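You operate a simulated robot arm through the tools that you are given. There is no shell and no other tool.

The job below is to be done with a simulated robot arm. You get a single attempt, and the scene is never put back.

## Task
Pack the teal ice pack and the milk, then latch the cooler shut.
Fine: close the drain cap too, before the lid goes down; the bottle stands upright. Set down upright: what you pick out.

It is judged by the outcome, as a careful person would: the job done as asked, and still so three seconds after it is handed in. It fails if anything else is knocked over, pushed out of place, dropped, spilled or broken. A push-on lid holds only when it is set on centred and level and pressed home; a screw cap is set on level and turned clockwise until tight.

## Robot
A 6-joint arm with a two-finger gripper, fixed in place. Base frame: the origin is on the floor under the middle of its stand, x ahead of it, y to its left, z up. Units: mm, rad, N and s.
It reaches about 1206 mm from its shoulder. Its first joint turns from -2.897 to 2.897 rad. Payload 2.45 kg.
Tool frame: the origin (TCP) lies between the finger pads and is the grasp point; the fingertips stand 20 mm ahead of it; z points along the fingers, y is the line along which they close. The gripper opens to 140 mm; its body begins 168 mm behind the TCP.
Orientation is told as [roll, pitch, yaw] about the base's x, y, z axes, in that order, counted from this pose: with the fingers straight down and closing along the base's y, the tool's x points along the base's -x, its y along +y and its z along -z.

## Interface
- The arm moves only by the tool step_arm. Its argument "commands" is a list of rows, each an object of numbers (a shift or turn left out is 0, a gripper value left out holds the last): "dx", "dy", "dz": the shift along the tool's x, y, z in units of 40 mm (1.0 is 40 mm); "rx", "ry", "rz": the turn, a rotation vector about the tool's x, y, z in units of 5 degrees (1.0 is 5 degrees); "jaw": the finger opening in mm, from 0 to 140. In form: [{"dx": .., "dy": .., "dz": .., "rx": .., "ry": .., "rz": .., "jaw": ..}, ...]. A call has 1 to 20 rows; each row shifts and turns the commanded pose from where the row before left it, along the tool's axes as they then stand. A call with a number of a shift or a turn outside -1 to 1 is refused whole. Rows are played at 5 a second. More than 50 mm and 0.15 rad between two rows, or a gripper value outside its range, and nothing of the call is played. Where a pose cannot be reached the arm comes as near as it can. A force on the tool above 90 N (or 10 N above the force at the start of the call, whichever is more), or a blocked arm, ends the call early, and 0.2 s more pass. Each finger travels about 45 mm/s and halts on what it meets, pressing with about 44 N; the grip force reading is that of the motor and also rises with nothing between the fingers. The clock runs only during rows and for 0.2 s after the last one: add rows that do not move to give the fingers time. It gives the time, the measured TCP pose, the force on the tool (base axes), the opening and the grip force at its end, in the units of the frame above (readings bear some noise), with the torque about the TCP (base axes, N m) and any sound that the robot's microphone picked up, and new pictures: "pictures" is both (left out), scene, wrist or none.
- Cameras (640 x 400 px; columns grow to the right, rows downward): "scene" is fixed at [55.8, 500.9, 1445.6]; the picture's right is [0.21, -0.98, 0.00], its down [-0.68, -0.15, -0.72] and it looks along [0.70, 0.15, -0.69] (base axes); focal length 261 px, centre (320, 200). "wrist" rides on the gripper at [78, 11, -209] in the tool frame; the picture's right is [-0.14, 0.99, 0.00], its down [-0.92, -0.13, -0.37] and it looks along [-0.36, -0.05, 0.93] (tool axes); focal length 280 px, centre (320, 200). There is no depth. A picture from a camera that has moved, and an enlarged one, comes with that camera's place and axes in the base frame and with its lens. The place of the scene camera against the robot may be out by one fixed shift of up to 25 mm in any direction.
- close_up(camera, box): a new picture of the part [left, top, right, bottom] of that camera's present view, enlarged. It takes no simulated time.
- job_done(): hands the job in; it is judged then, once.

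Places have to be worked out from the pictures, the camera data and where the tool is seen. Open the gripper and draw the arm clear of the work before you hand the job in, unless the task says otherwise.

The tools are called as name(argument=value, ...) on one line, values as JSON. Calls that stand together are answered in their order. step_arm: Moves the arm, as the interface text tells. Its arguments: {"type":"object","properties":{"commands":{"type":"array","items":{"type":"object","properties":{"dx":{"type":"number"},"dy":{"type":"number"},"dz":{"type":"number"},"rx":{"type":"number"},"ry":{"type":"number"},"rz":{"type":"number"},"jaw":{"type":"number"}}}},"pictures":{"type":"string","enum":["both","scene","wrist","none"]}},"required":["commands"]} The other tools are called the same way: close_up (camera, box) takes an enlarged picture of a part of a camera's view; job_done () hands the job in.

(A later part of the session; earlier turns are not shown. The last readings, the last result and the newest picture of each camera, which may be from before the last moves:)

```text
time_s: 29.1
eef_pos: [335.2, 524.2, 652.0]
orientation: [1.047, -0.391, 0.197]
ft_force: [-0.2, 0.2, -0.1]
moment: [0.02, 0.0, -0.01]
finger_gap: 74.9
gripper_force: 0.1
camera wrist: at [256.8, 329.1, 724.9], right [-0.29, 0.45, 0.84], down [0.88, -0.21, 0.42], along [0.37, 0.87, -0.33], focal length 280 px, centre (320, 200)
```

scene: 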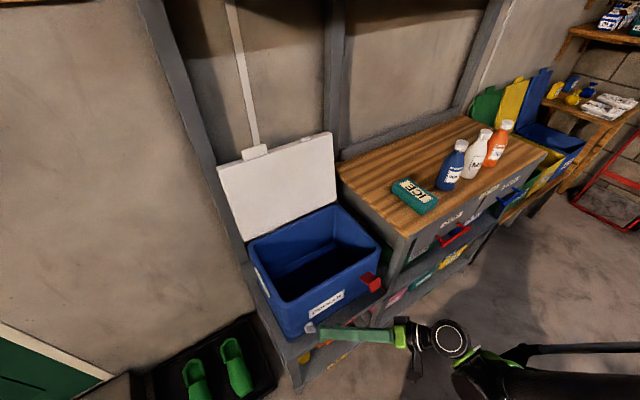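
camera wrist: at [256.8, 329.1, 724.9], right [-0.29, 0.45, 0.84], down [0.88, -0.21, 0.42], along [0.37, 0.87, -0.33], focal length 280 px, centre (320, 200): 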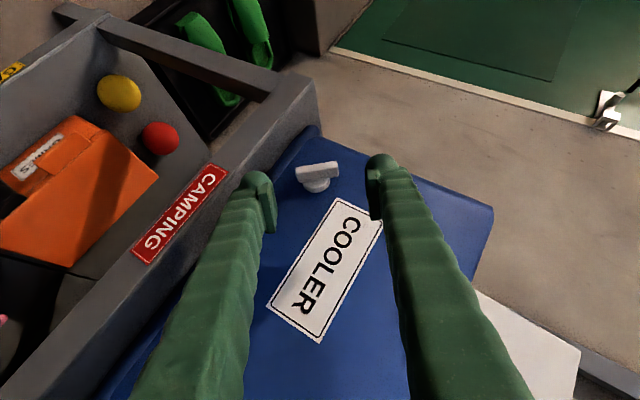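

Nothing else has shifted. Now I'll undo the lean, about 52.8°, so the tool stands at plain 40° tilt again.

step_arm(commands=[{"rx": 0.766, "rz": -0.643}, {"rx": 0.766, "rz": -0.643}, {"rx": 0.766, "rz": -0.643}, {"rx": 0.766, "rz": -0.643}, {"rx": 0.766, "rz": -0.643}, {"rx": 0.766, "rz": -0.643}, {"rx": 0.766, "rz": -0.643}, {"rx": 0.766, "rz": -0.643}, {"rx": 0.766, "rz": -0.643}, {"rx": 0.766, "rz": -0.643}, {"rx": 0.43, "rz": -0.36}, {}], pictures="wrist")

```text
time_s: 31.7
eef_pos: [336.7, 525.6, 651.2]
orientation: [0.008, -0.694, 0.783]
ft_force: [0.0, 0.4, -0.2]
moment: [-0.02, -0.02, -0.02]
finger_gap: 75.1
gripper_force: 0.0
camera wrist: at [192.3, 394.3, 760.3], right [-0.63, 0.77, 0.09], down [0.43, 0.24, 0.87], along [0.65, 0.59, -0.48], focal length 280 px, centre (320, 200)
```

wrist: 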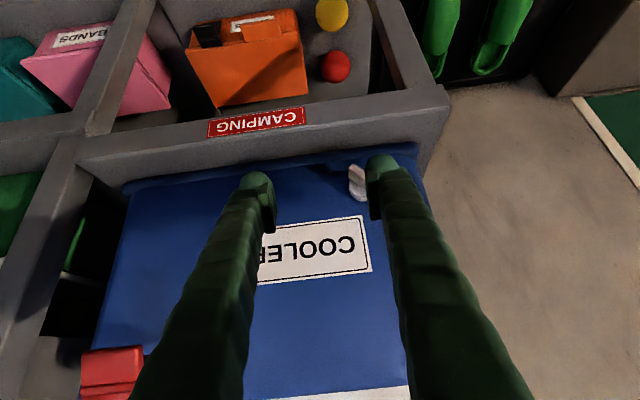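

The bar now looks turned most of the way. I'll slide left 47 mm to centre on the cap and zoom in on it.

step_arm(commands=[{"dy": 0.59}, {"dy": 0.59}, {}], pictures="wrist")

close_up(camera="wrist", box=[250, 130, 410, 230])

```text
time_s: 32.5
eef_pos: [301.0, 557.6, 652.6]
orientation: [0.01, -0.695, 0.781]
ft_force: [0.1, 0.1, -0.6]
moment: [0.01, -0.03, -0.03]
finger_gap: 74.9
gripper_force: 0.1
camera wrist: at [158.4, 427.2, 760.6], right [-0.63, 0.77, 0.09], down [0.43, 0.24, 0.87], along [0.65, 0.59, -0.48], focal length 280 px, centre (320, 200)
```

wrist: 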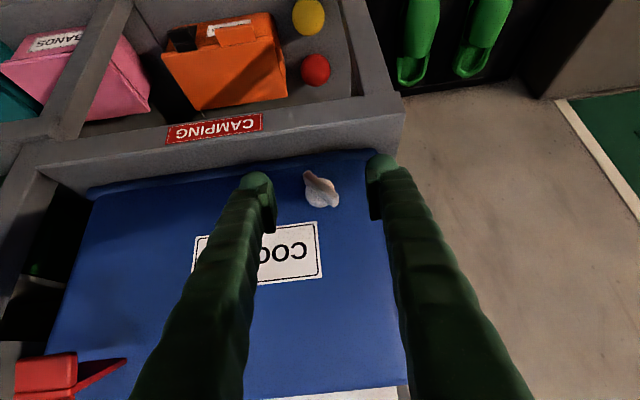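

```text
4.00 times, centred on (330, 180) of wrist
camera zoom: at [158.4, 427.2, 760.6], right [-0.63, 0.77, 0.09], down [0.43, 0.24, 0.87], along [0.65, 0.59, -0.48], focal length 1122 px, centre (280, 280)
```

zoom: 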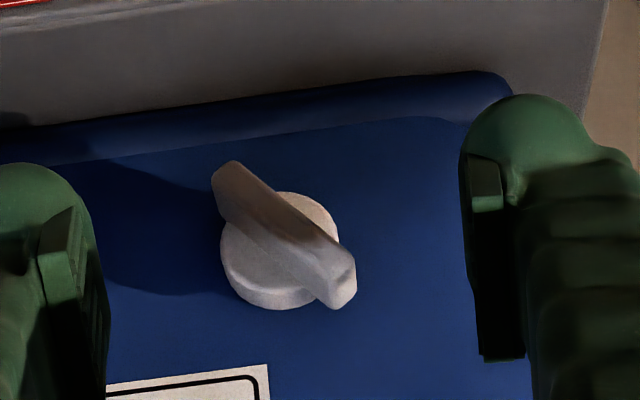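

The cap is turned about 50°. The best next grip is across the bar's thin side with the tool leaning about 38° to the left. From there I can turn clockwise through upright and beyond. I'll go to a pre-grip point in that posture.

step_arm(commands=[{"dy": 0.86, "dx": -0.05, "dz": -0.05, "jaw": 34}, {"rx": 0.766, "rz": -0.643}, {"rx": 0.766, "rz": -0.643}, {"rx": 0.766, "rz": -0.643}, {"rx": 0.766, "rz": -0.643}, {"rx": 0.766, "rz": -0.643}, {"rx": 0.766, "rz": -0.643}, {"rx": 0.766, "rz": -0.643}, {"rx": 0.46, "rz": -0.386}, {}], pictures="both")

close_up(camera="wrist", box=[240, 130, 400, 230])

```text
time_s: 34.7
eef_pos: [276.8, 582.0, 654.2]
orientation: [-0.787, -0.531, 1.259]
ft_force: [-0.1, 0.6, -0.2]
moment: [-0.01, 0.01, 0.01]
finger_gap: 33.9
gripper_force: 0.0
camera wrist: at [88.5, 498.5, 733.9], right [-0.52, 0.67, -0.54], down [0.03, 0.64, 0.77], along [0.85, 0.39, -0.35], focal length 280 px, centre (320, 200)
```

scene: 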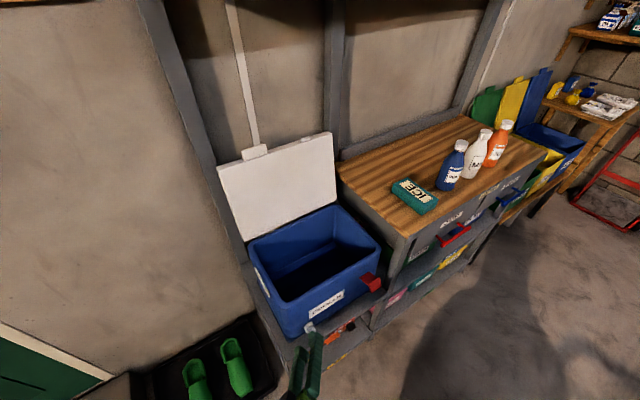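
wrist: 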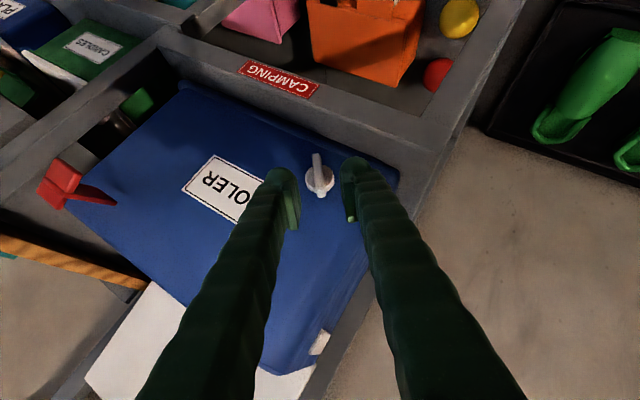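

```text
4.00 times, centred on (320, 180) of wrist
camera zoom: at [88.5, 498.5, 733.9], right [-0.52, 0.67, -0.54], down [0.03, 0.64, 0.77], along [0.85, 0.39, -0.35], focal length 1122 px, centre (320, 280)
```

zoom: 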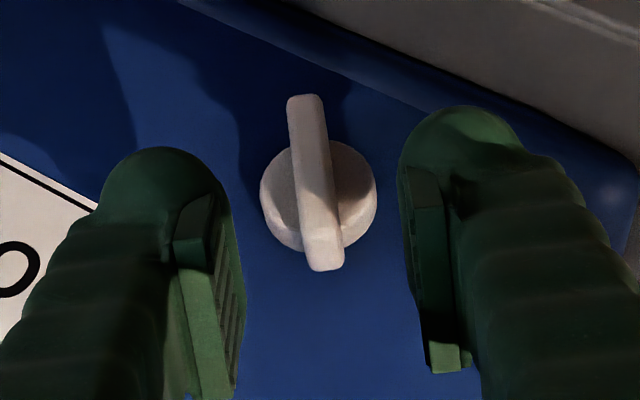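

The bar lines up with the pads almost exactly. I'll narrow the jaws to 26 mm for ledge clearance, centre, and advance 45 mm before a last check.

step_arm(commands=[{"dx": -0.1, "dy": -0.04, "jaw": 26}, {"dz": 0.5}, {"dz": 0.6}, {}], pictures="wrist")

close_up(camera="wrist", box=[240, 130, 400, 230])

```text
time_s: 35.7
eef_pos: [314.8, 589.8, 630.0]
orientation: [-0.787, -0.53, 1.259]
ft_force: [0.2, -0.1, 0.6]
moment: [-0.01, -0.03, 0.02]
finger_gap: 26.0
gripper_force: 0.1
camera wrist: at [125.3, 506.7, 709.4], right [-0.52, 0.67, -0.54], down [0.03, 0.64, 0.77], along [0.85, 0.39, -0.35], focal length 280 px, centre (320, 200)
```

wrist: 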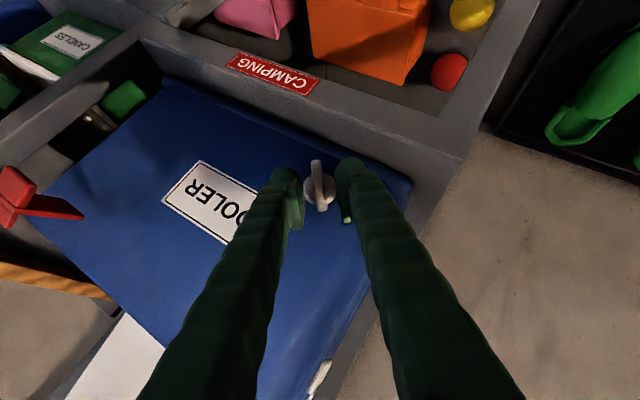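

```text
4.00 times, centred on (320, 180) of wrist
camera zoom: at [125.3, 506.7, 709.4], right [-0.52, 0.67, -0.54], down [0.03, 0.64, 0.77], along [0.85, 0.39, -0.35], focal length 1122 px, centre (320, 280)
```

zoom: 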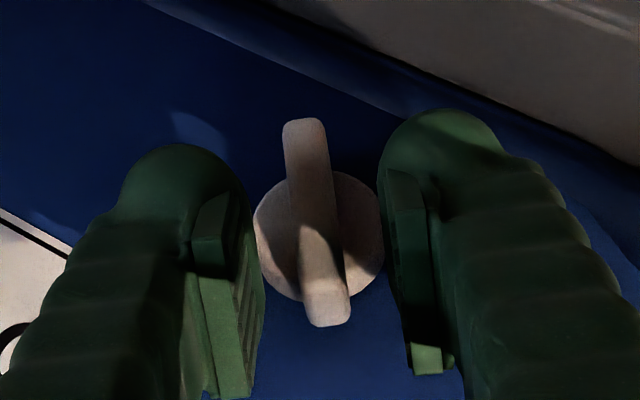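

The grip pads would meet the round collar if pushed fully in, so I'll take the bar with just the front part of the pads: 11 mm further in and 6 mm down-back, then close.

step_arm(commands=[{"dx": 0.15, "dy": -0.028, "dz": 0.14}, {"dz": 0.14}, {}], pictures="wrist")

close_up(camera="wrist", box=[240, 130, 400, 230])

```text
time_s: 36.5
eef_pos: [323.1, 586.3, 621.2]
orientation: [-0.788, -0.529, 1.258]
ft_force: [-0.3, -0.3, -0.2]
moment: [0.01, 0.01, 0.01]
finger_gap: 26.4
gripper_force: 0.0
camera wrist: at [133.3, 502.4, 700.2], right [-0.52, 0.67, -0.54], down [0.03, 0.64, 0.77], along [0.85, 0.39, -0.35], focal length 280 px, centre (320, 200)
```

wrist: 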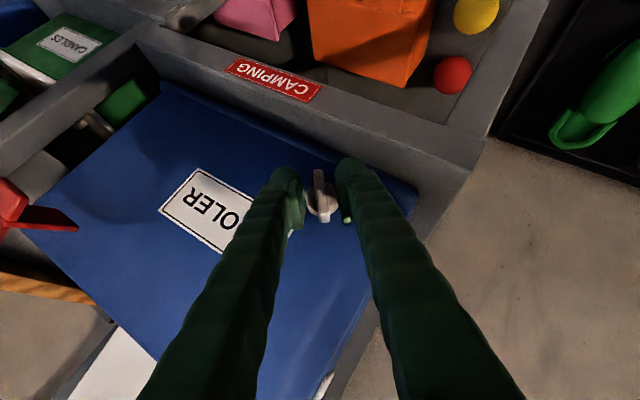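

```text
4.00 times, centred on (320, 180) of wrist
camera zoom: at [133.3, 502.4, 700.2], right [-0.52, 0.67, -0.54], down [0.03, 0.64, 0.77], along [0.85, 0.39, -0.35], focal length 1122 px, centre (320, 280)
```

zoom: 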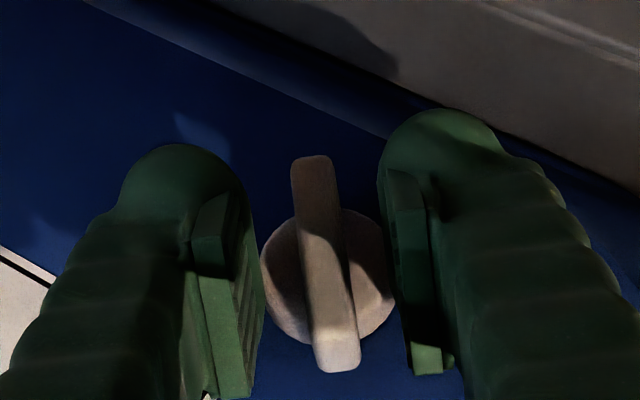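

The bar is centred between the pads and no contact force shows. I'll close onto it.

step_arm(commands=[{"jaw": 6}, {}, {}], pictures="none")

close_up(camera="wrist", box=[240, 130, 400, 230])

```text
time_s: 37.3
eef_pos: [324.0, 586.7, 621.2]
orientation: [-0.787, -0.533, 1.258]
ft_force: [-1.4, 1.1, -2.2]
moment: [0.0, 0.03, -0.01]
finger_gap: 9.2
gripper_force: 36.5
```

```text
4.00 times, centred on (320, 180) of wrist
camera zoom: at [133.3, 502.5, 700.2], right [-0.52, 0.67, -0.54], down [0.03, 0.64, 0.77], along [0.85, 0.39, -0.35], focal length 1122 px, centre (320, 280)
```

zoom: 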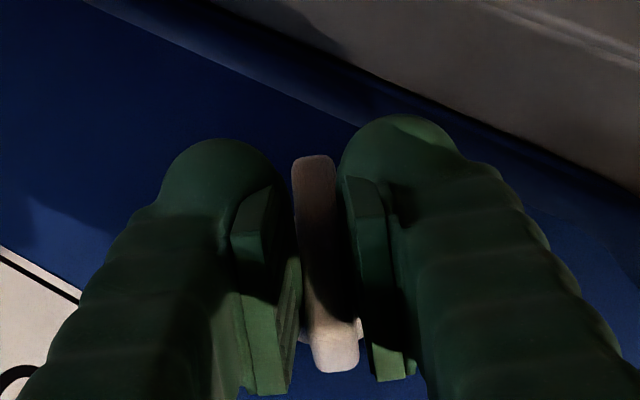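

The grip is solid at 9.2 mm across the bar. I'll turn it clockwise about the cap's axis (TCP is about 10 mm above it) by 15° and check the forces.

step_arm(commands=[{"rx": -0.383, "rz": 0.3215, "dy": -0.0115}, {"rx": -0.383, "rz": 0.3215, "dy": -0.0115}, {"rx": -0.383, "rz": 0.3215, "dy": -0.0115}, {"rx": -0.383, "rz": 0.3215, "dy": -0.0115}, {"rx": -0.383, "rz": 0.3215, "dy": -0.0115}, {"rx": -0.383, "rz": 0.3215, "dy": -0.0115}, {}], pictures="none")

close_up(camera="wrist", box=[240, 130, 400, 230])

```text
time_s: 38.9
eef_pos: [325.5, 583.7, 623.5]
orientation: [-0.497, -0.632, 1.095]
ft_force: [20.2, 9.4, -6.2]
moment: [-0.04, -0.1, -0.05]
finger_gap: 8.9
gripper_force: 36.3
```

```text
4.00 times, centred on (320, 180) of wrist
camera zoom: at [152.0, 483.9, 719.1], right [-0.6, 0.74, -0.3], down [0.18, 0.49, 0.85], along [0.78, 0.46, -0.42], focal length 1122 px, centre (320, 280)
```

zoom: 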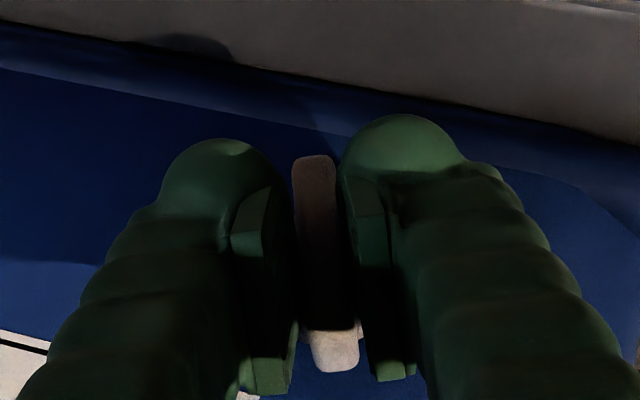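

The cap follows the grip, now at about 67°. Turning another 15°.

step_arm(commands=[{"rx": -0.383, "rz": 0.3215, "dy": -0.0115}, {"rx": -0.383, "rz": 0.3215, "dy": -0.0115}, {"rx": -0.383, "rz": 0.3215, "dy": -0.0115}, {"rx": -0.383, "rz": 0.3215, "dy": -0.0115}, {"rx": -0.383, "rz": 0.3215, "dy": -0.0115}, {"rx": -0.383, "rz": 0.3215, "dy": -0.0115}, {}], pictures="none")

close_up(camera="wrist", box=[240, 130, 400, 230])

```text
time_s: 40.5
eef_pos: [327.0, 581.4, 624.4]
orientation: [-0.17, -0.688, 0.897]
ft_force: [26.0, 8.6, 2.9]
moment: [0.03, -0.32, -0.04]
finger_gap: 9.1
gripper_force: 36.3
```

```text
4.00 times, centred on (320, 180) of wrist
camera zoom: at [172.9, 462.2, 730.4], right [-0.63, 0.78, -0.04], down [0.34, 0.33, 0.88], along [0.7, 0.54, -0.47], focal length 1122 px, centre (320, 280)
```

zoom: 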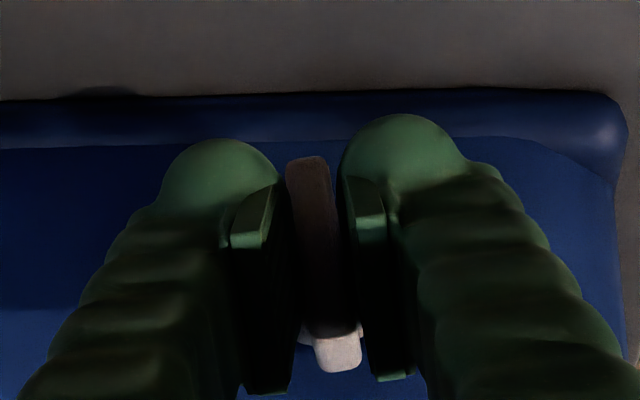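

Nearly upright now, about 82° of tool turn, with the bar lagging slightly in the pads. I'll continue in a smaller step and watch the torque for an end stop.

step_arm(commands=[{"rx": -0.383, "rz": 0.3215, "dy": -0.0115}, {"rx": -0.383, "rz": 0.3215, "dy": -0.0115}, {"rx": -0.383, "rz": 0.3215, "dy": -0.0115}, {}], pictures="none")

close_up(camera="wrist", box=[240, 130, 400, 230])

```text
time_s: 41.5
eef_pos: [328.4, 580.0, 623.8]
orientation: [-0.002, -0.694, 0.787]
ft_force: [24.9, 4.1, 5.9]
moment: [-0.05, -0.27, -0.11]
finger_gap: 9.6
gripper_force: 37.2
```

```text
4.00 times, centred on (320, 180) of wrist
camera zoom: at [184.0, 450.9, 732.9], right [-0.63, 0.77, 0.09], down [0.42, 0.24, 0.87], along [0.65, 0.58, -0.48], focal length 1122 px, centre (320, 280)
```

zoom: 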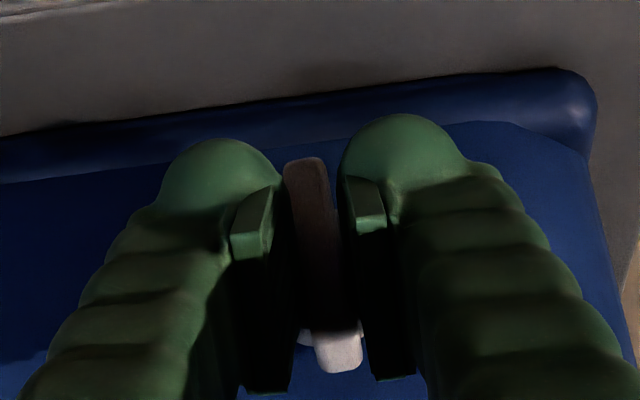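

The tool is at zero lean and the bar is nearly upright. I'll go 7.5° further to learn whether there is a stop here.

step_arm(commands=[{"rx": -0.383, "rz": 0.3215, "dy": -0.0115}, {"rx": -0.383, "rz": 0.3215, "dy": -0.0115}, {"rx": -0.383, "rz": 0.3215, "dy": -0.0115}, {}], pictures="none")

close_up(camera="wrist", box=[240, 130, 400, 230])

```text
time_s: 42.5
eef_pos: [328.3, 578.8, 623.7]
orientation: [0.17, -0.687, 0.678]
ft_force: [19.1, -1.8, -0.9]
moment: [-0.21, -0.24, -0.07]
finger_gap: 9.2
gripper_force: 36.8
```

```text
4.00 times, centred on (320, 180) of wrist
camera zoom: at [195.0, 439.6, 733.6], right [-0.61, 0.76, 0.22], down [0.5, 0.16, 0.85], along [0.61, 0.63, -0.48], focal length 1122 px, centre (320, 280)
```

zoom: 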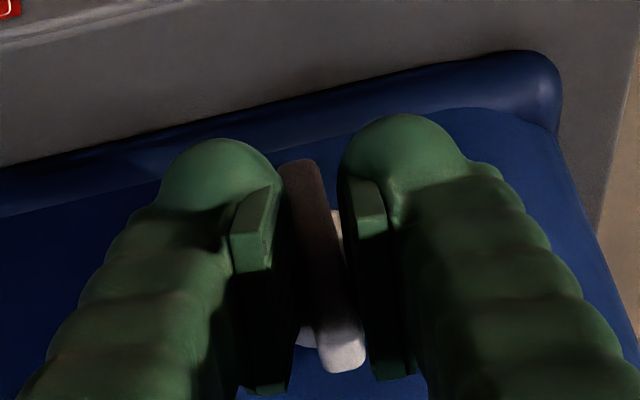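

The bar lags a little more and the torque rose to about 0.3 N·m. One more step will show whether it's a stop or just slip in the pads.

step_arm(commands=[{"rx": -0.383, "rz": 0.3215, "dy": -0.0115}, {"rx": -0.383, "rz": 0.3215, "dy": -0.0115}, {"rx": -0.383, "rz": 0.3215, "dy": -0.0115}, {}], pictures="none")

close_up(camera="wrist", box=[240, 130, 400, 230])

```text
time_s: 43.5
eef_pos: [328.9, 580.3, 625.2]
orientation: [0.336, -0.668, 0.575]
ft_force: [-4.8, -2.1, 6.5]
moment: [-0.6, -0.54, 0.01]
finger_gap: 10.9
gripper_force: 38.2
```

```text
4.00 times, centred on (320, 180) of wrist
camera zoom: at [205.3, 428.8, 732.0], right [-0.59, 0.73, 0.34], down [0.58, 0.09, 0.81], along [0.56, 0.67, -0.48], focal length 1122 px, centre (320, 280)
```

zoom: 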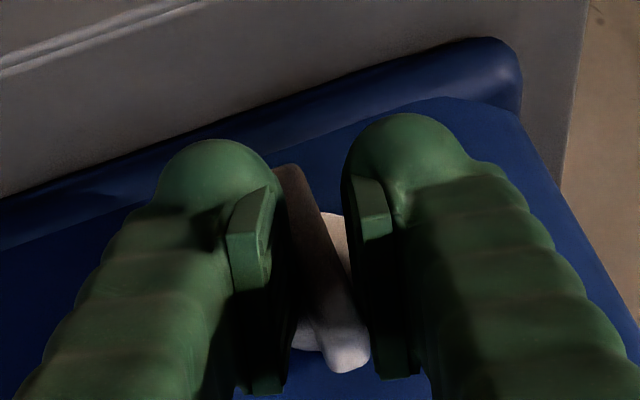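

Torque climbed to about 0.8 N·m while the bar stayed near upright, so the cap is tight at its quarter-turn stop. I'll release, back out along the fingers and look.

step_arm(commands=[{"jaw": 34}, {}, {"dz": -0.4}, {"dz": -0.6}, {"dz": -0.7}, {"rx": 0.766, "rz": -0.643}, {"rx": 0.766, "rz": -0.643}, {"rx": 0.766, "rz": -0.643}, {}], pictures="both")

close_up(camera="wrist", box=[240, 120, 400, 220])

```text
time_s: 45.5
eef_pos: [308.6, 539.3, 674.9]
orientation: [-0.002, -0.695, 0.787]
ft_force: [0.2, -0.2, 0.2]
moment: [0.01, -0.03, 0.0]
finger_gap: 34.1
gripper_force: 0.1
camera wrist: at [164.5, 409.0, 783.2], right [-0.63, 0.77, 0.09], down [0.42, 0.24, 0.87], along [0.65, 0.58, -0.48], focal length 280 px, centre (320, 200)
```

scene: 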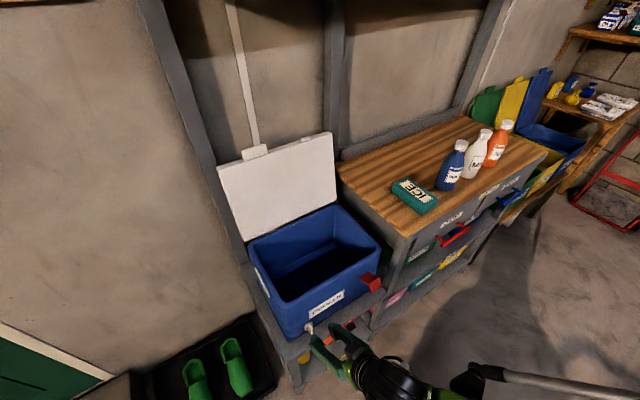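
wrist: 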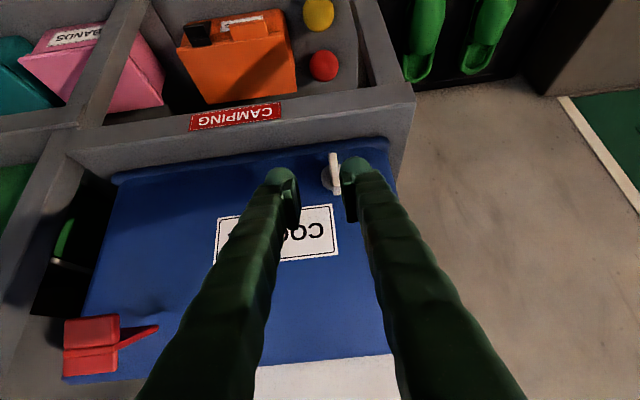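

```text
4.00 times, centred on (320, 170) of wrist
camera zoom: at [164.5, 409.0, 783.2], right [-0.63, 0.77, 0.09], down [0.42, 0.24, 0.87], along [0.65, 0.58, -0.48], focal length 1122 px, centre (320, 320)
```

zoom: 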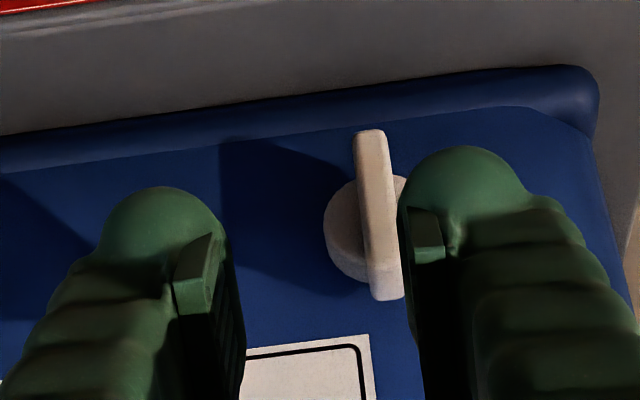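

The drain cap's wing is now upright, at the end of its quarter turn. Next I'll raise the arm well clear, straighten the tool, and swing over the bench to survey the ice pack and bottles.

step_arm(commands=[{"dx": -0.643, "dz": -0.766, "jaw": 90}, {"dx": -0.643, "dz": -0.766}, {"dx": -0.643, "dz": -0.766}, {"dx": -0.643, "dz": -0.766}, {"dx": -0.643, "dz": -0.766}, {"dx": -0.643, "dz": -0.766}, {"dx": -0.643, "dz": -0.766}, {"dx": -0.643, "dz": -0.766}, {"dx": -0.643, "dz": -0.766}, {"dx": -0.643, "dz": -0.766}, {"dx": -0.643, "dz": -0.766}, {"ry": 1}, {"ry": 1}, {"ry": 1}, {"ry": 1}, {"ry": 1}, {"ry": 1}, {"ry": 1}, {"ry": 0.95}, {}], pictures="none")

step_arm(commands=[{"dy": -1}, {"dy": -1}, {"dy": -1}, {"dy": -1}, {"dy": -1}, {"dy": -1}, {"dy": -1}, {"dy": -1}, {"dy": -1}, {"dy": -1}, {}], pictures="both")

```text
time_s: 49.7
eef_pos: [310.8, 540.0, 1114.4]
orientation: [0.0, 0.0, 0.785]
ft_force: [0.0, 0.6, -0.5]
moment: [0.03, -0.01, 0.0]
finger_gap: 89.9
gripper_force: 0.0
```

```text
time_s: 52.1
eef_pos: [593.7, 255.9, 1112.0]
orientation: [0.0, 0.0, 0.787]
ft_force: [0.4, 0.0, -0.2]
moment: [-0.02, 0.02, -0.02]
finger_gap: 90.0
gripper_force: 0.0
camera wrist: at [531.2, 208.5, 1319.6], right [-0.6, 0.8, 0.0], down [0.74, 0.56, 0.37], along [0.29, 0.22, -0.93], focal length 280 px, centre (320, 200)
```

scene: 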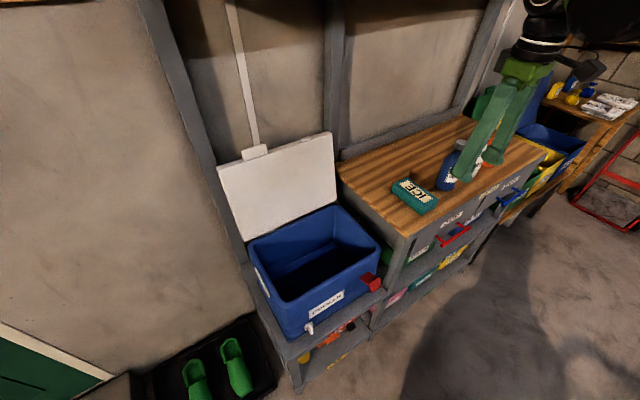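
wrist: 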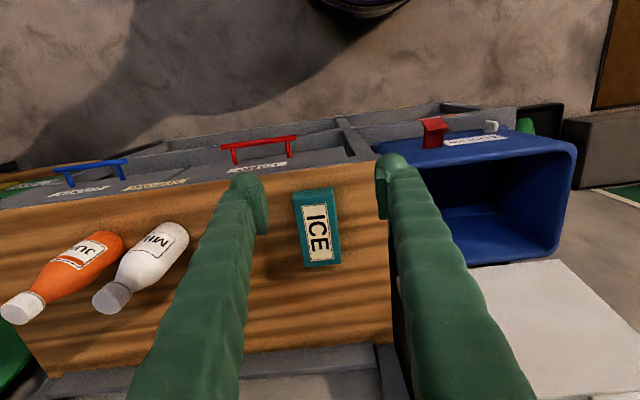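

The ice pack lies flat with its long side along U, near U≈740, V≈−262, and the milk stands between juice and water. I'll move above the ice pack and lower a bit to measure it better.

step_arm(commands=[{"dx": -0.9}, {"dx": -0.9}, {"dx": -0.9}, {"dy": -0.55}, {"dz": 0.75}, {"dz": 0.75}, {}], pictures="both")

close_up(camera="wrist", box=[220, 100, 420, 240])

```text
time_s: 53.7
eef_pos: [684.6, 318.0, 1052.3]
orientation: [0.001, 0.0, 0.785]
ft_force: [-0.1, 0.4, -0.6]
moment: [0.0, 0.02, 0.02]
finger_gap: 90.1
gripper_force: 0.0
camera wrist: at [622.8, 270.4, 1260.7], right [-0.6, 0.8, 0.0], down [0.74, 0.56, 0.37], along [0.29, 0.22, -0.93], focal length 280 px, centre (320, 200)
```

scene: 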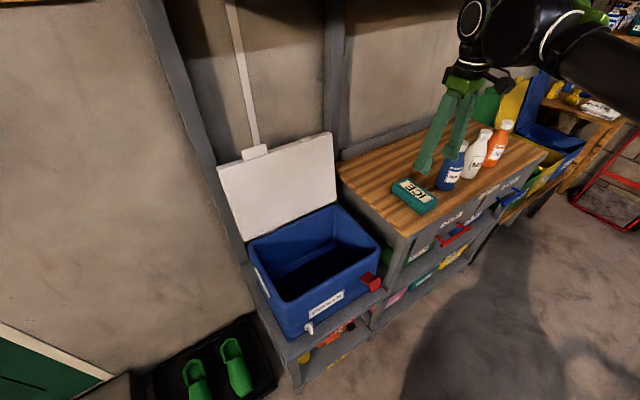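
wrist: 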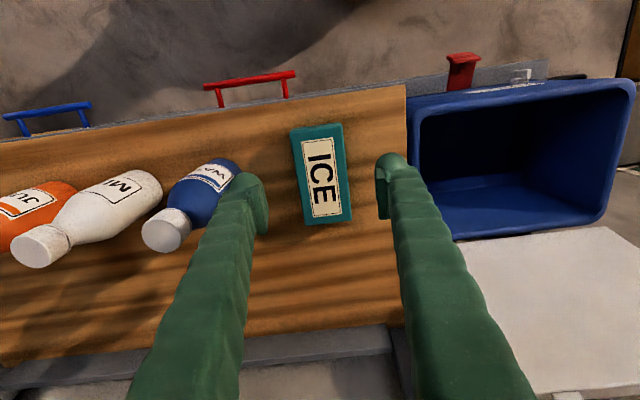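

```text
2.86 times, centred on (320, 170) of wrist
camera zoom: at [622.8, 270.4, 1260.7], right [-0.6, 0.8, 0.0], down [0.74, 0.56, 0.37], along [0.29, 0.22, -0.93], focal length 801 px, centre (320, 286)
```

zoom: 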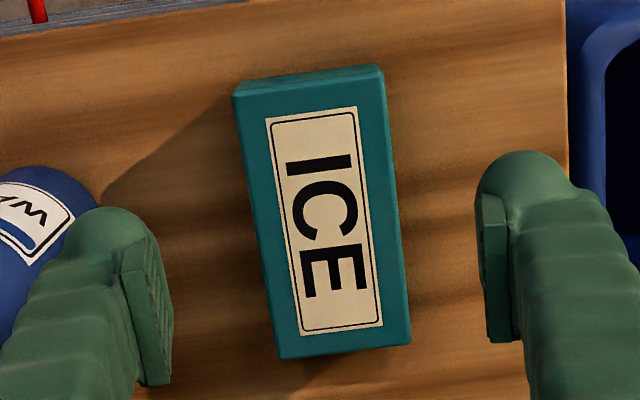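

The ice pack's top is near Z≈890, centred at U≈745, V≈−261.5, about 134 × 68 mm and aligned with the tool. I'll centre over it and lower until the fingertips are just beside it.

step_arm(commands=[{"dx": -0.9, "dy": -0.058}, {"dz": 0.95}, {"dz": 0.95}, {"dz": 0.95}, {"dz": 0.85}, {}], pictures="both")

close_up(camera="wrist", box=[220, 120, 420, 260])

close_up(camera="scene", box=[360, 120, 500, 230])

```text
time_s: 55.1
eef_pos: [711.9, 343.4, 906.8]
orientation: [0.0, -0.001, 0.787]
ft_force: [-0.2, 0.1, -0.2]
moment: [0.03, -0.01, 0.03]
finger_gap: 90.1
gripper_force: 0.3
camera wrist: at [649.8, 294.0, 1113.9], right [-0.6, 0.8, 0.0], down [0.74, 0.56, 0.37], along [0.29, 0.22, -0.93], focal length 280 px, centre (320, 200)
```

scene: 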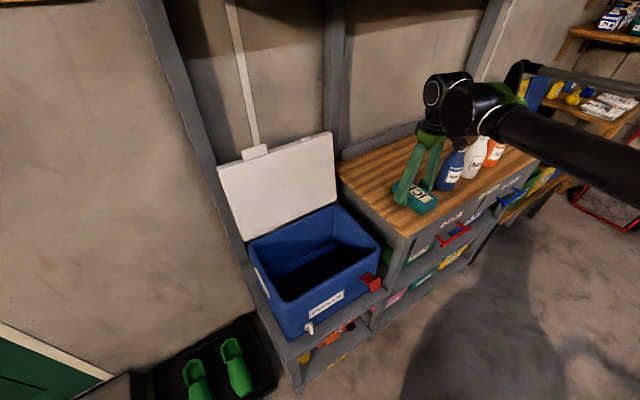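
wrist: 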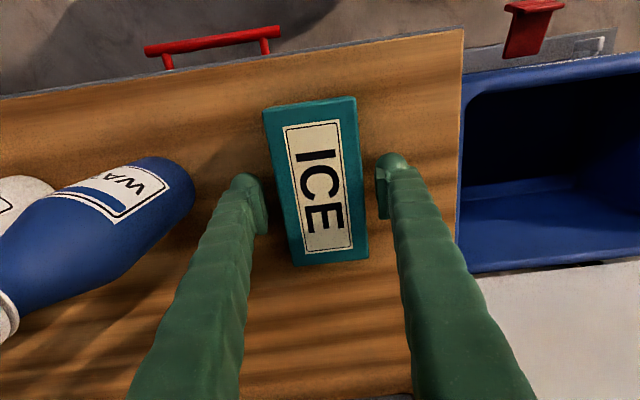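

```text
2.86 times, centred on (320, 190) of wrist
camera zoom: at [649.8, 294.0, 1113.9], right [-0.6, 0.8, 0.0], down [0.74, 0.56, 0.37], along [0.29, 0.22, -0.93], focal length 801 px, centre (320, 229)
```

zoom: 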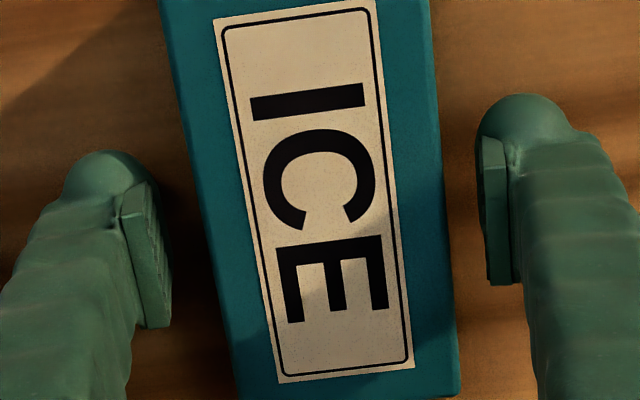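

```text
3.64 times, centred on (430, 175) of scene
camera zoom: at [55.8, 500.9, 1445.6], right [0.21, -0.98, 0.0], down [-0.68, -0.15, -0.72], along [0.7, 0.15, -0.69], focal length 949 px, centre (-80, 291)
```

zoom: 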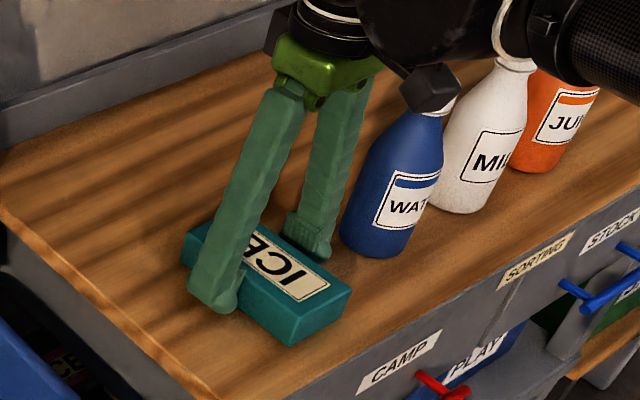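

Centred over the ice pack with no contact. My depth estimate is uncertain, so I'll lower in small steps and watch the vertical force.

step_arm(commands=[{"dz": 0.1}, {"dz": 0.1}, {"dz": 0.1}, {}], pictures="none")

close_up(camera="scene", box=[380, 160, 450, 220])

```text
time_s: 56.1
eef_pos: [711.4, 341.9, 897.1]
orientation: [-0.002, -0.002, 0.787]
ft_force: [20.8, 9.6, 77.9]
moment: [0.82, 0.57, 0.02]
finger_gap: 90.1
gripper_force: 0.1
```

```text
6.67 times, centred on (415, 190) of scene
camera zoom: at [55.8, 500.9, 1445.6], right [0.21, -0.98, 0.0], down [-0.68, -0.15, -0.72], along [0.7, 0.15, -0.69], focal length 1740 px, centre (-313, 267)
```

zoom: 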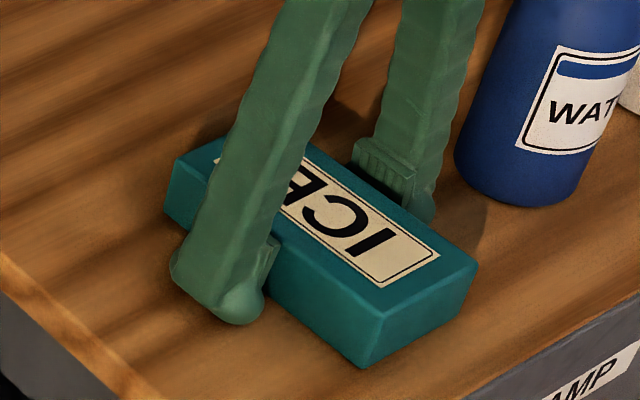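

The fingertips have touched the bench, so its top is near Z≈878 and the ice pack spans about 878–908. I'll raise 6 mm to clear the wood and close on the pack.

step_arm(commands=[{"dz": -0.15}, {}, {"jaw": 50}, {}, {}, {}], pictures="wrist")

```text
time_s: 57.5
eef_pos: [712.7, 342.2, 899.4]
orientation: [-0.001, 0.0, 0.787]
ft_force: [0.2, 0.1, 0.6]
moment: [0.01, 0.03, 0.01]
finger_gap: 67.1
gripper_force: 44.2
camera wrist: at [649.9, 294.0, 1106.8], right [-0.6, 0.8, 0.0], down [0.74, 0.56, 0.37], along [0.29, 0.22, -0.93], focal length 280 px, centre (320, 200)
```

wrist: 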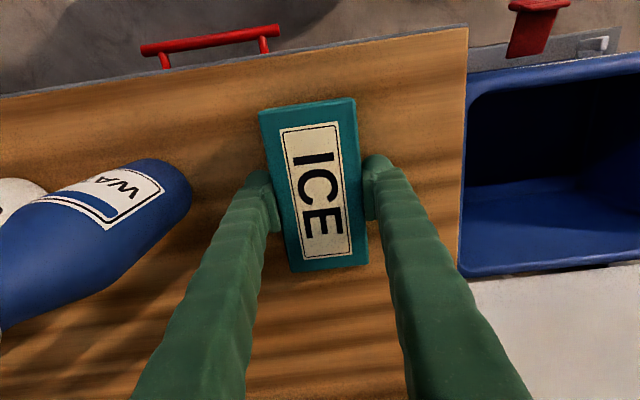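

The ice pack is held at 67 mm, with its bottom about 21 mm below the TCP. I'll lift it straight up 200 mm, then carry it level over the cooler.

step_arm(commands=[{"dz": -0.5}, {"dz": -1}, {"dz": -1}, {"dz": -1}, {"dz": -1}, {"dz": -1}, {}], pictures="none")

step_arm(commands=[{"dy": 1}, {"dy": 1}, {"dy": 1}, {"dy": 1}, {"dy": 1}, {"dy": 1}, {"dy": 1}, {"dy": 1}, {}], pictures="both")

```text
time_s: 59.1
eef_pos: [712.8, 343.4, 1120.4]
orientation: [0.001, -0.001, 0.785]
ft_force: [-0.2, 0.3, -3.7]
moment: [0.01, -0.01, -0.04]
finger_gap: 67.0
gripper_force: 43.5
```

```text
time_s: 61.1
eef_pos: [486.0, 568.1, 1120.2]
orientation: [0.001, 0.0, 0.786]
ft_force: [-0.2, 0.7, -2.5]
moment: [0.0, -0.03, -0.02]
finger_gap: 66.3
gripper_force: 44.0
camera wrist: at [423.0, 519.8, 1326.0], right [-0.6, 0.8, 0.0], down [0.74, 0.56, 0.37], along [0.29, 0.22, -0.93], focal length 280 px, centre (320, 200)
```

scene: 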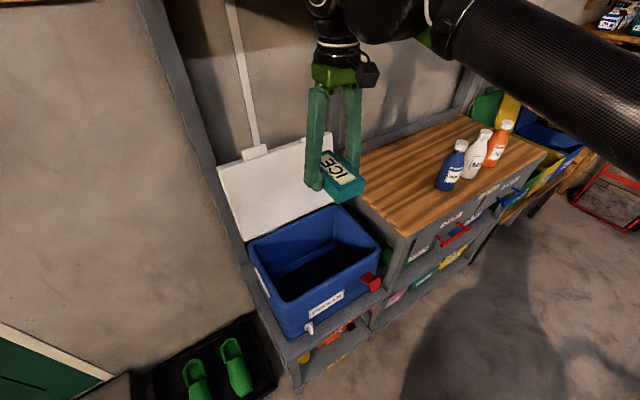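
wrist: 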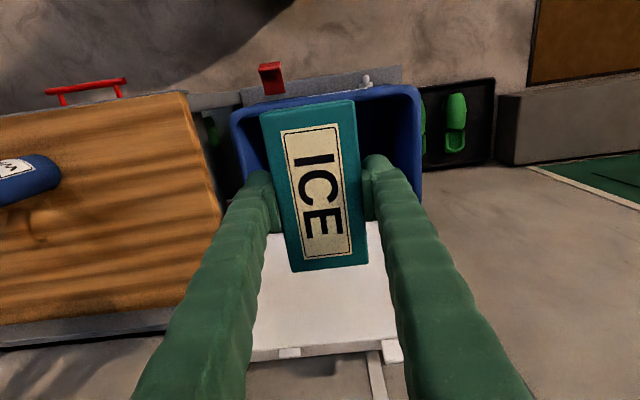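

I'm above the cooler with the pack level. I'll zoom in here to pin down the rim position before lowering.

close_up(camera="wrist", box=[220, 60, 440, 200])

close_up(camera="scene", box=[230, 130, 400, 330])

```text
2.86 times, centred on (330, 130) of wrist
camera zoom: at [423.0, 519.8, 1326.0], right [-0.6, 0.8, 0.0], down [0.74, 0.56, 0.37], along [0.29, 0.22, -0.93], focal length 801 px, centre (291, 400)
```

zoom: 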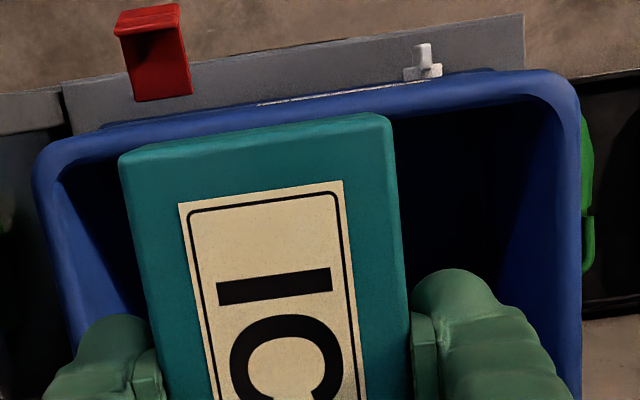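

```text
2.00 times, centred on (315, 230) of scene
camera zoom: at [55.8, 500.9, 1445.6], right [0.21, -0.98, 0.0], down [-0.68, -0.15, -0.72], along [0.7, 0.15, -0.69], focal length 522 px, centre (330, 140)
```

zoom: 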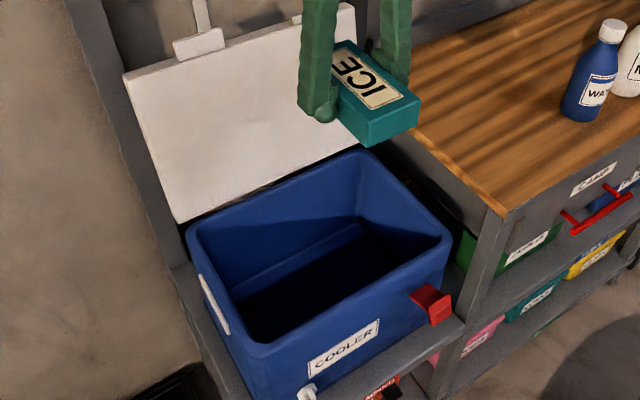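

The rim sits near Z≈785, with outer bounds U 689–926 and V −101 to 244. I'll put the ice pack in the left part at U≈806, V≈130, leaving the right side for the milk. First I'll centre there and lower to just above the rim.

step_arm(commands=[{"dy": 0.9, "dx": -0.4}, {"dy": 0.9, "dx": -0.4}, {"dx": -0.72}, {"dz": 1}, {"dz": 1}, {"dz": 1}, {"dz": 1}, {"dz": 1}, {"dz": 1}, {"dz": 0.75}, {}], pictures="both")

```text
time_s: 63.5
eef_pos: [476.9, 661.9, 849.6]
orientation: [0.0, 0.0, 0.785]
ft_force: [-0.3, 0.4, -2.5]
moment: [0.0, -0.04, 0.03]
finger_gap: 66.4
gripper_force: 44.2
camera wrist: at [415.3, 613.1, 1056.6], right [-0.6, 0.8, 0.0], down [0.74, 0.56, 0.37], along [0.29, 0.22, -0.93], focal length 280 px, centre (320, 200)
```

scene: 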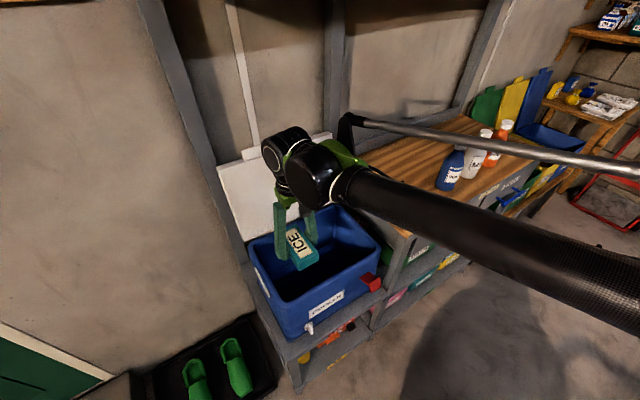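
wrist: 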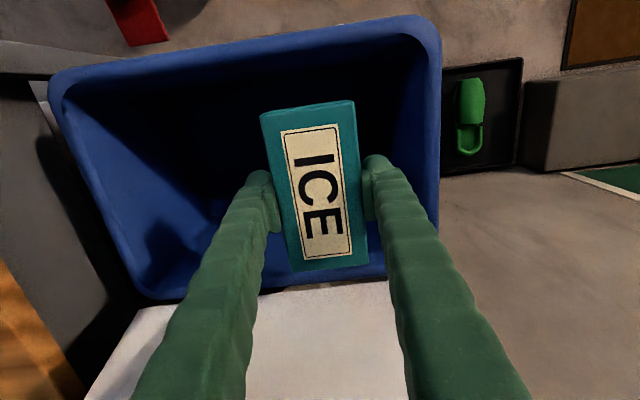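

The rim corners match Z≈785 and the pack is inside the opening in plan. I'll zoom to check the inner walls before descending.

close_up(camera="wrist", box=[40, 0, 460, 310])

```text
1.29 times, centred on (250, 155) of wrist
camera zoom: at [415.3, 613.1, 1056.6], right [-0.6, 0.8, 0.0], down [0.74, 0.56, 0.37], along [0.29, 0.22, -0.93], focal length 362 px, centre (410, 258)
```

zoom: 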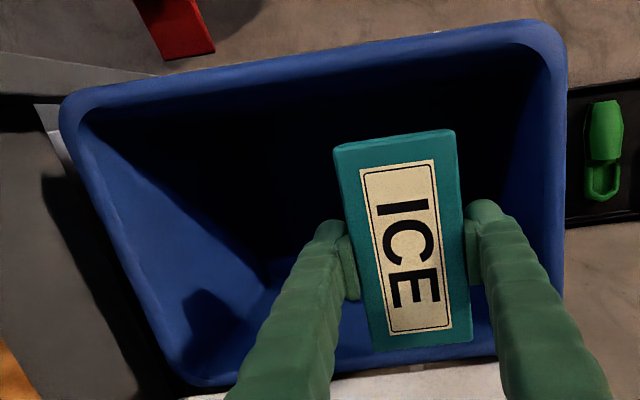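

I'll lower into the cooler to about 60 mm above the expected floor, then feel for contact in small steps.

step_arm(commands=[{"dz": 1}, {"dz": 1}, {"dz": 1}, {"dz": 0.9}, {"dz": 0.5}, {}], pictures="both")

```text
time_s: 64.9
eef_pos: [477.1, 662.3, 673.6]
orientation: [0.0, 0.001, 0.785]
ft_force: [0.4, -0.2, -3.6]
moment: [0.0, -0.02, -0.04]
finger_gap: 66.3
gripper_force: 43.8
camera wrist: at [414.5, 613.9, 880.7], right [-0.6, 0.8, 0.0], down [0.74, 0.56, 0.37], along [0.29, 0.22, -0.93], focal length 280 px, centre (320, 200)
```

scene: 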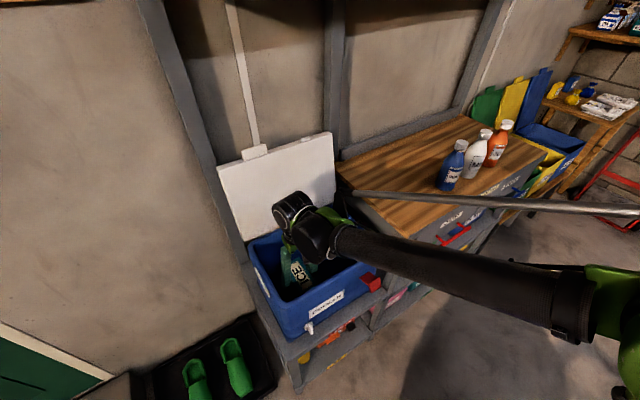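
wrist: 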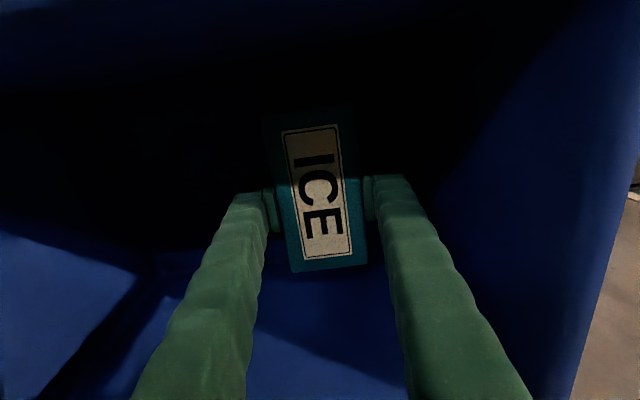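

No contact so far. I'll keep lowering in small rows and watch the vertical force for touch-down.

step_arm(commands=[{"dz": 0.25}, {"dz": 0.25}, {"dz": 0.25}, {"dz": 0.2}, {}], pictures="none")

```text
time_s: 66.1
eef_pos: [477.5, 663.0, 636.4]
orientation: [0.0, 0.001, 0.786]
ft_force: [0.3, 0.2, -2.1]
moment: [-0.04, 0.0, 0.0]
finger_gap: 66.1
gripper_force: 44.1
```

Still free at TCP Z≈636. I'll continue down in about 3 mm rows.

step_arm(commands=[{"dz": 0.08}, {"dz": 0.08}, {"dz": 0.08}, {}], pictures="none")

close_up(camera="scene", box=[240, 180, 400, 300])

```text
time_s: 67.1
eef_pos: [476.6, 661.9, 624.5]
orientation: [0.0, -0.001, 0.787]
ft_force: [-0.7, 0.6, -2.2]
moment: [-0.01, 0.0, -0.01]
finger_gap: 66.4
gripper_force: 43.7
```

```text
3.33 times, centred on (320, 240) of scene
camera zoom: at [55.8, 500.9, 1445.6], right [0.21, -0.98, 0.0], down [-0.68, -0.15, -0.72], along [0.7, 0.15, -0.69], focal length 870 px, centre (320, 67)
```

zoom: 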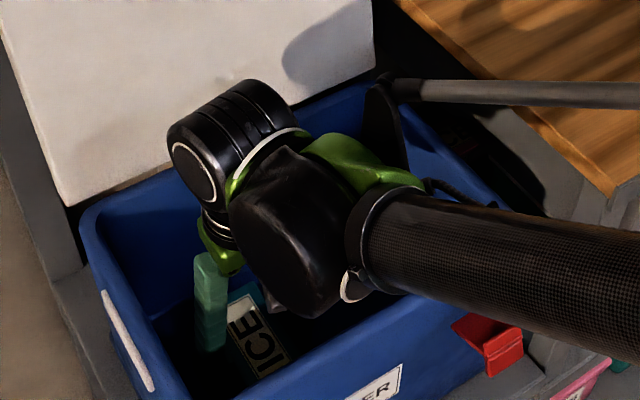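

Still no contact at 624. I'll continue downward in small rows.

step_arm(commands=[{"dz": 0.08}, {"dz": 0.08}, {"dz": 0.08}, {}], pictures="none")

```text
time_s: 68.1
eef_pos: [477.3, 663.5, 616.5]
orientation: [0.002, 0.0, 0.786]
ft_force: [-0.2, 0.1, -2.9]
moment: [0.04, -0.02, 0.0]
finger_gap: 66.3
gripper_force: 44.0
```

No contact yet at about 616. Two more small rows.

step_arm(commands=[{"dz": 0.07}, {"dz": 0.07}, {}], pictures="none")

```text
time_s: 68.9
eef_pos: [477.8, 664.1, 612.1]
orientation: [0.0, 0.001, 0.787]
ft_force: [0.6, -0.3, -1.7]
moment: [0.01, 0.0, -0.02]
finger_gap: 66.2
gripper_force: 43.9
```

Continuing gently, about 5 mm more.

step_arm(commands=[{"dz": 0.06}, {"dz": 0.06}, {}], pictures="none")

```text
time_s: 69.7
eef_pos: [477.9, 663.2, 605.6]
orientation: [0.001, 0.0, 0.787]
ft_force: [-0.1, -0.8, -2.5]
moment: [-0.01, -0.03, 0.04]
finger_gap: 66.0
gripper_force: 43.1
```

step_arm(commands=[{"dz": 0.06}, {"dz": 0.06}, {}], pictures="both")

close_up(camera="scene", box=[240, 180, 400, 300])

```text
time_s: 70.5
eef_pos: [476.6, 663.0, 603.6]
orientation: [0.001, 0.0, 0.785]
ft_force: [3.4, 4.2, 41.1]
moment: [-0.77, 0.71, 0.02]
finger_gap: 66.1
gripper_force: 43.9
camera wrist: at [415.1, 614.2, 809.9], right [-0.6, 0.8, 0.0], down [0.74, 0.56, 0.37], along [0.3, 0.22, -0.93], focal length 280 px, centre (320, 200)
```

scene: 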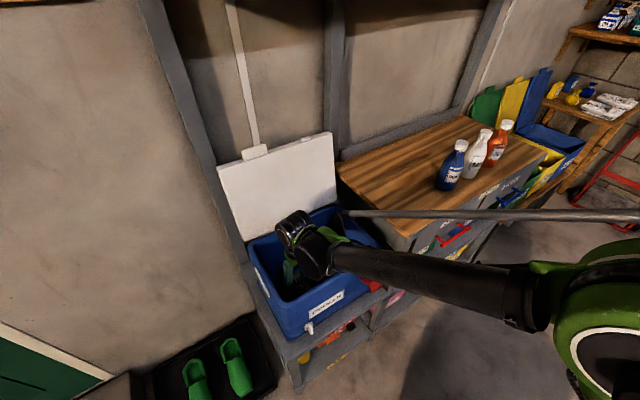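
wrist: 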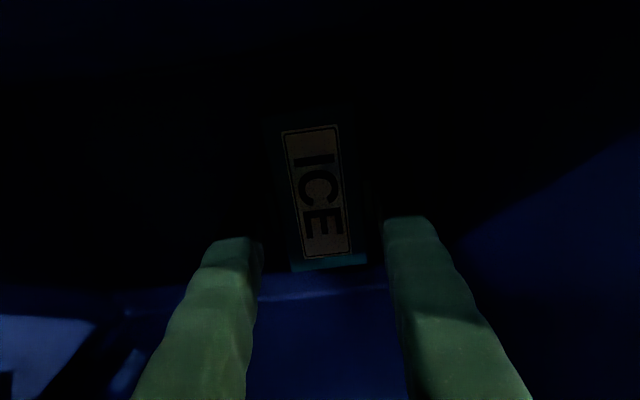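

```text
3.33 times, centred on (320, 240) of scene
camera zoom: at [55.8, 500.9, 1445.6], right [0.21, -0.98, 0.0], down [-0.68, -0.15, -0.72], along [0.7, 0.15, -0.69], focal length 870 px, centre (320, 67)
```

zoom: 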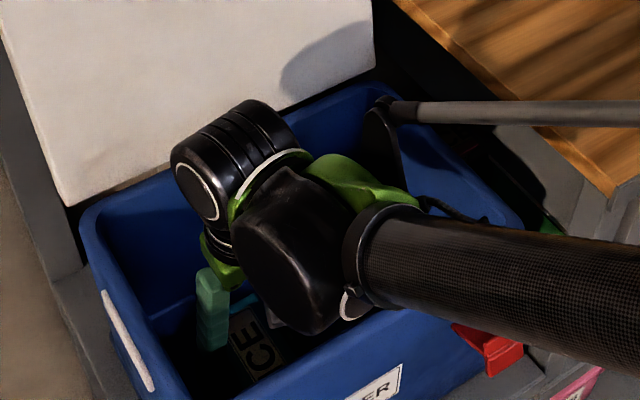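

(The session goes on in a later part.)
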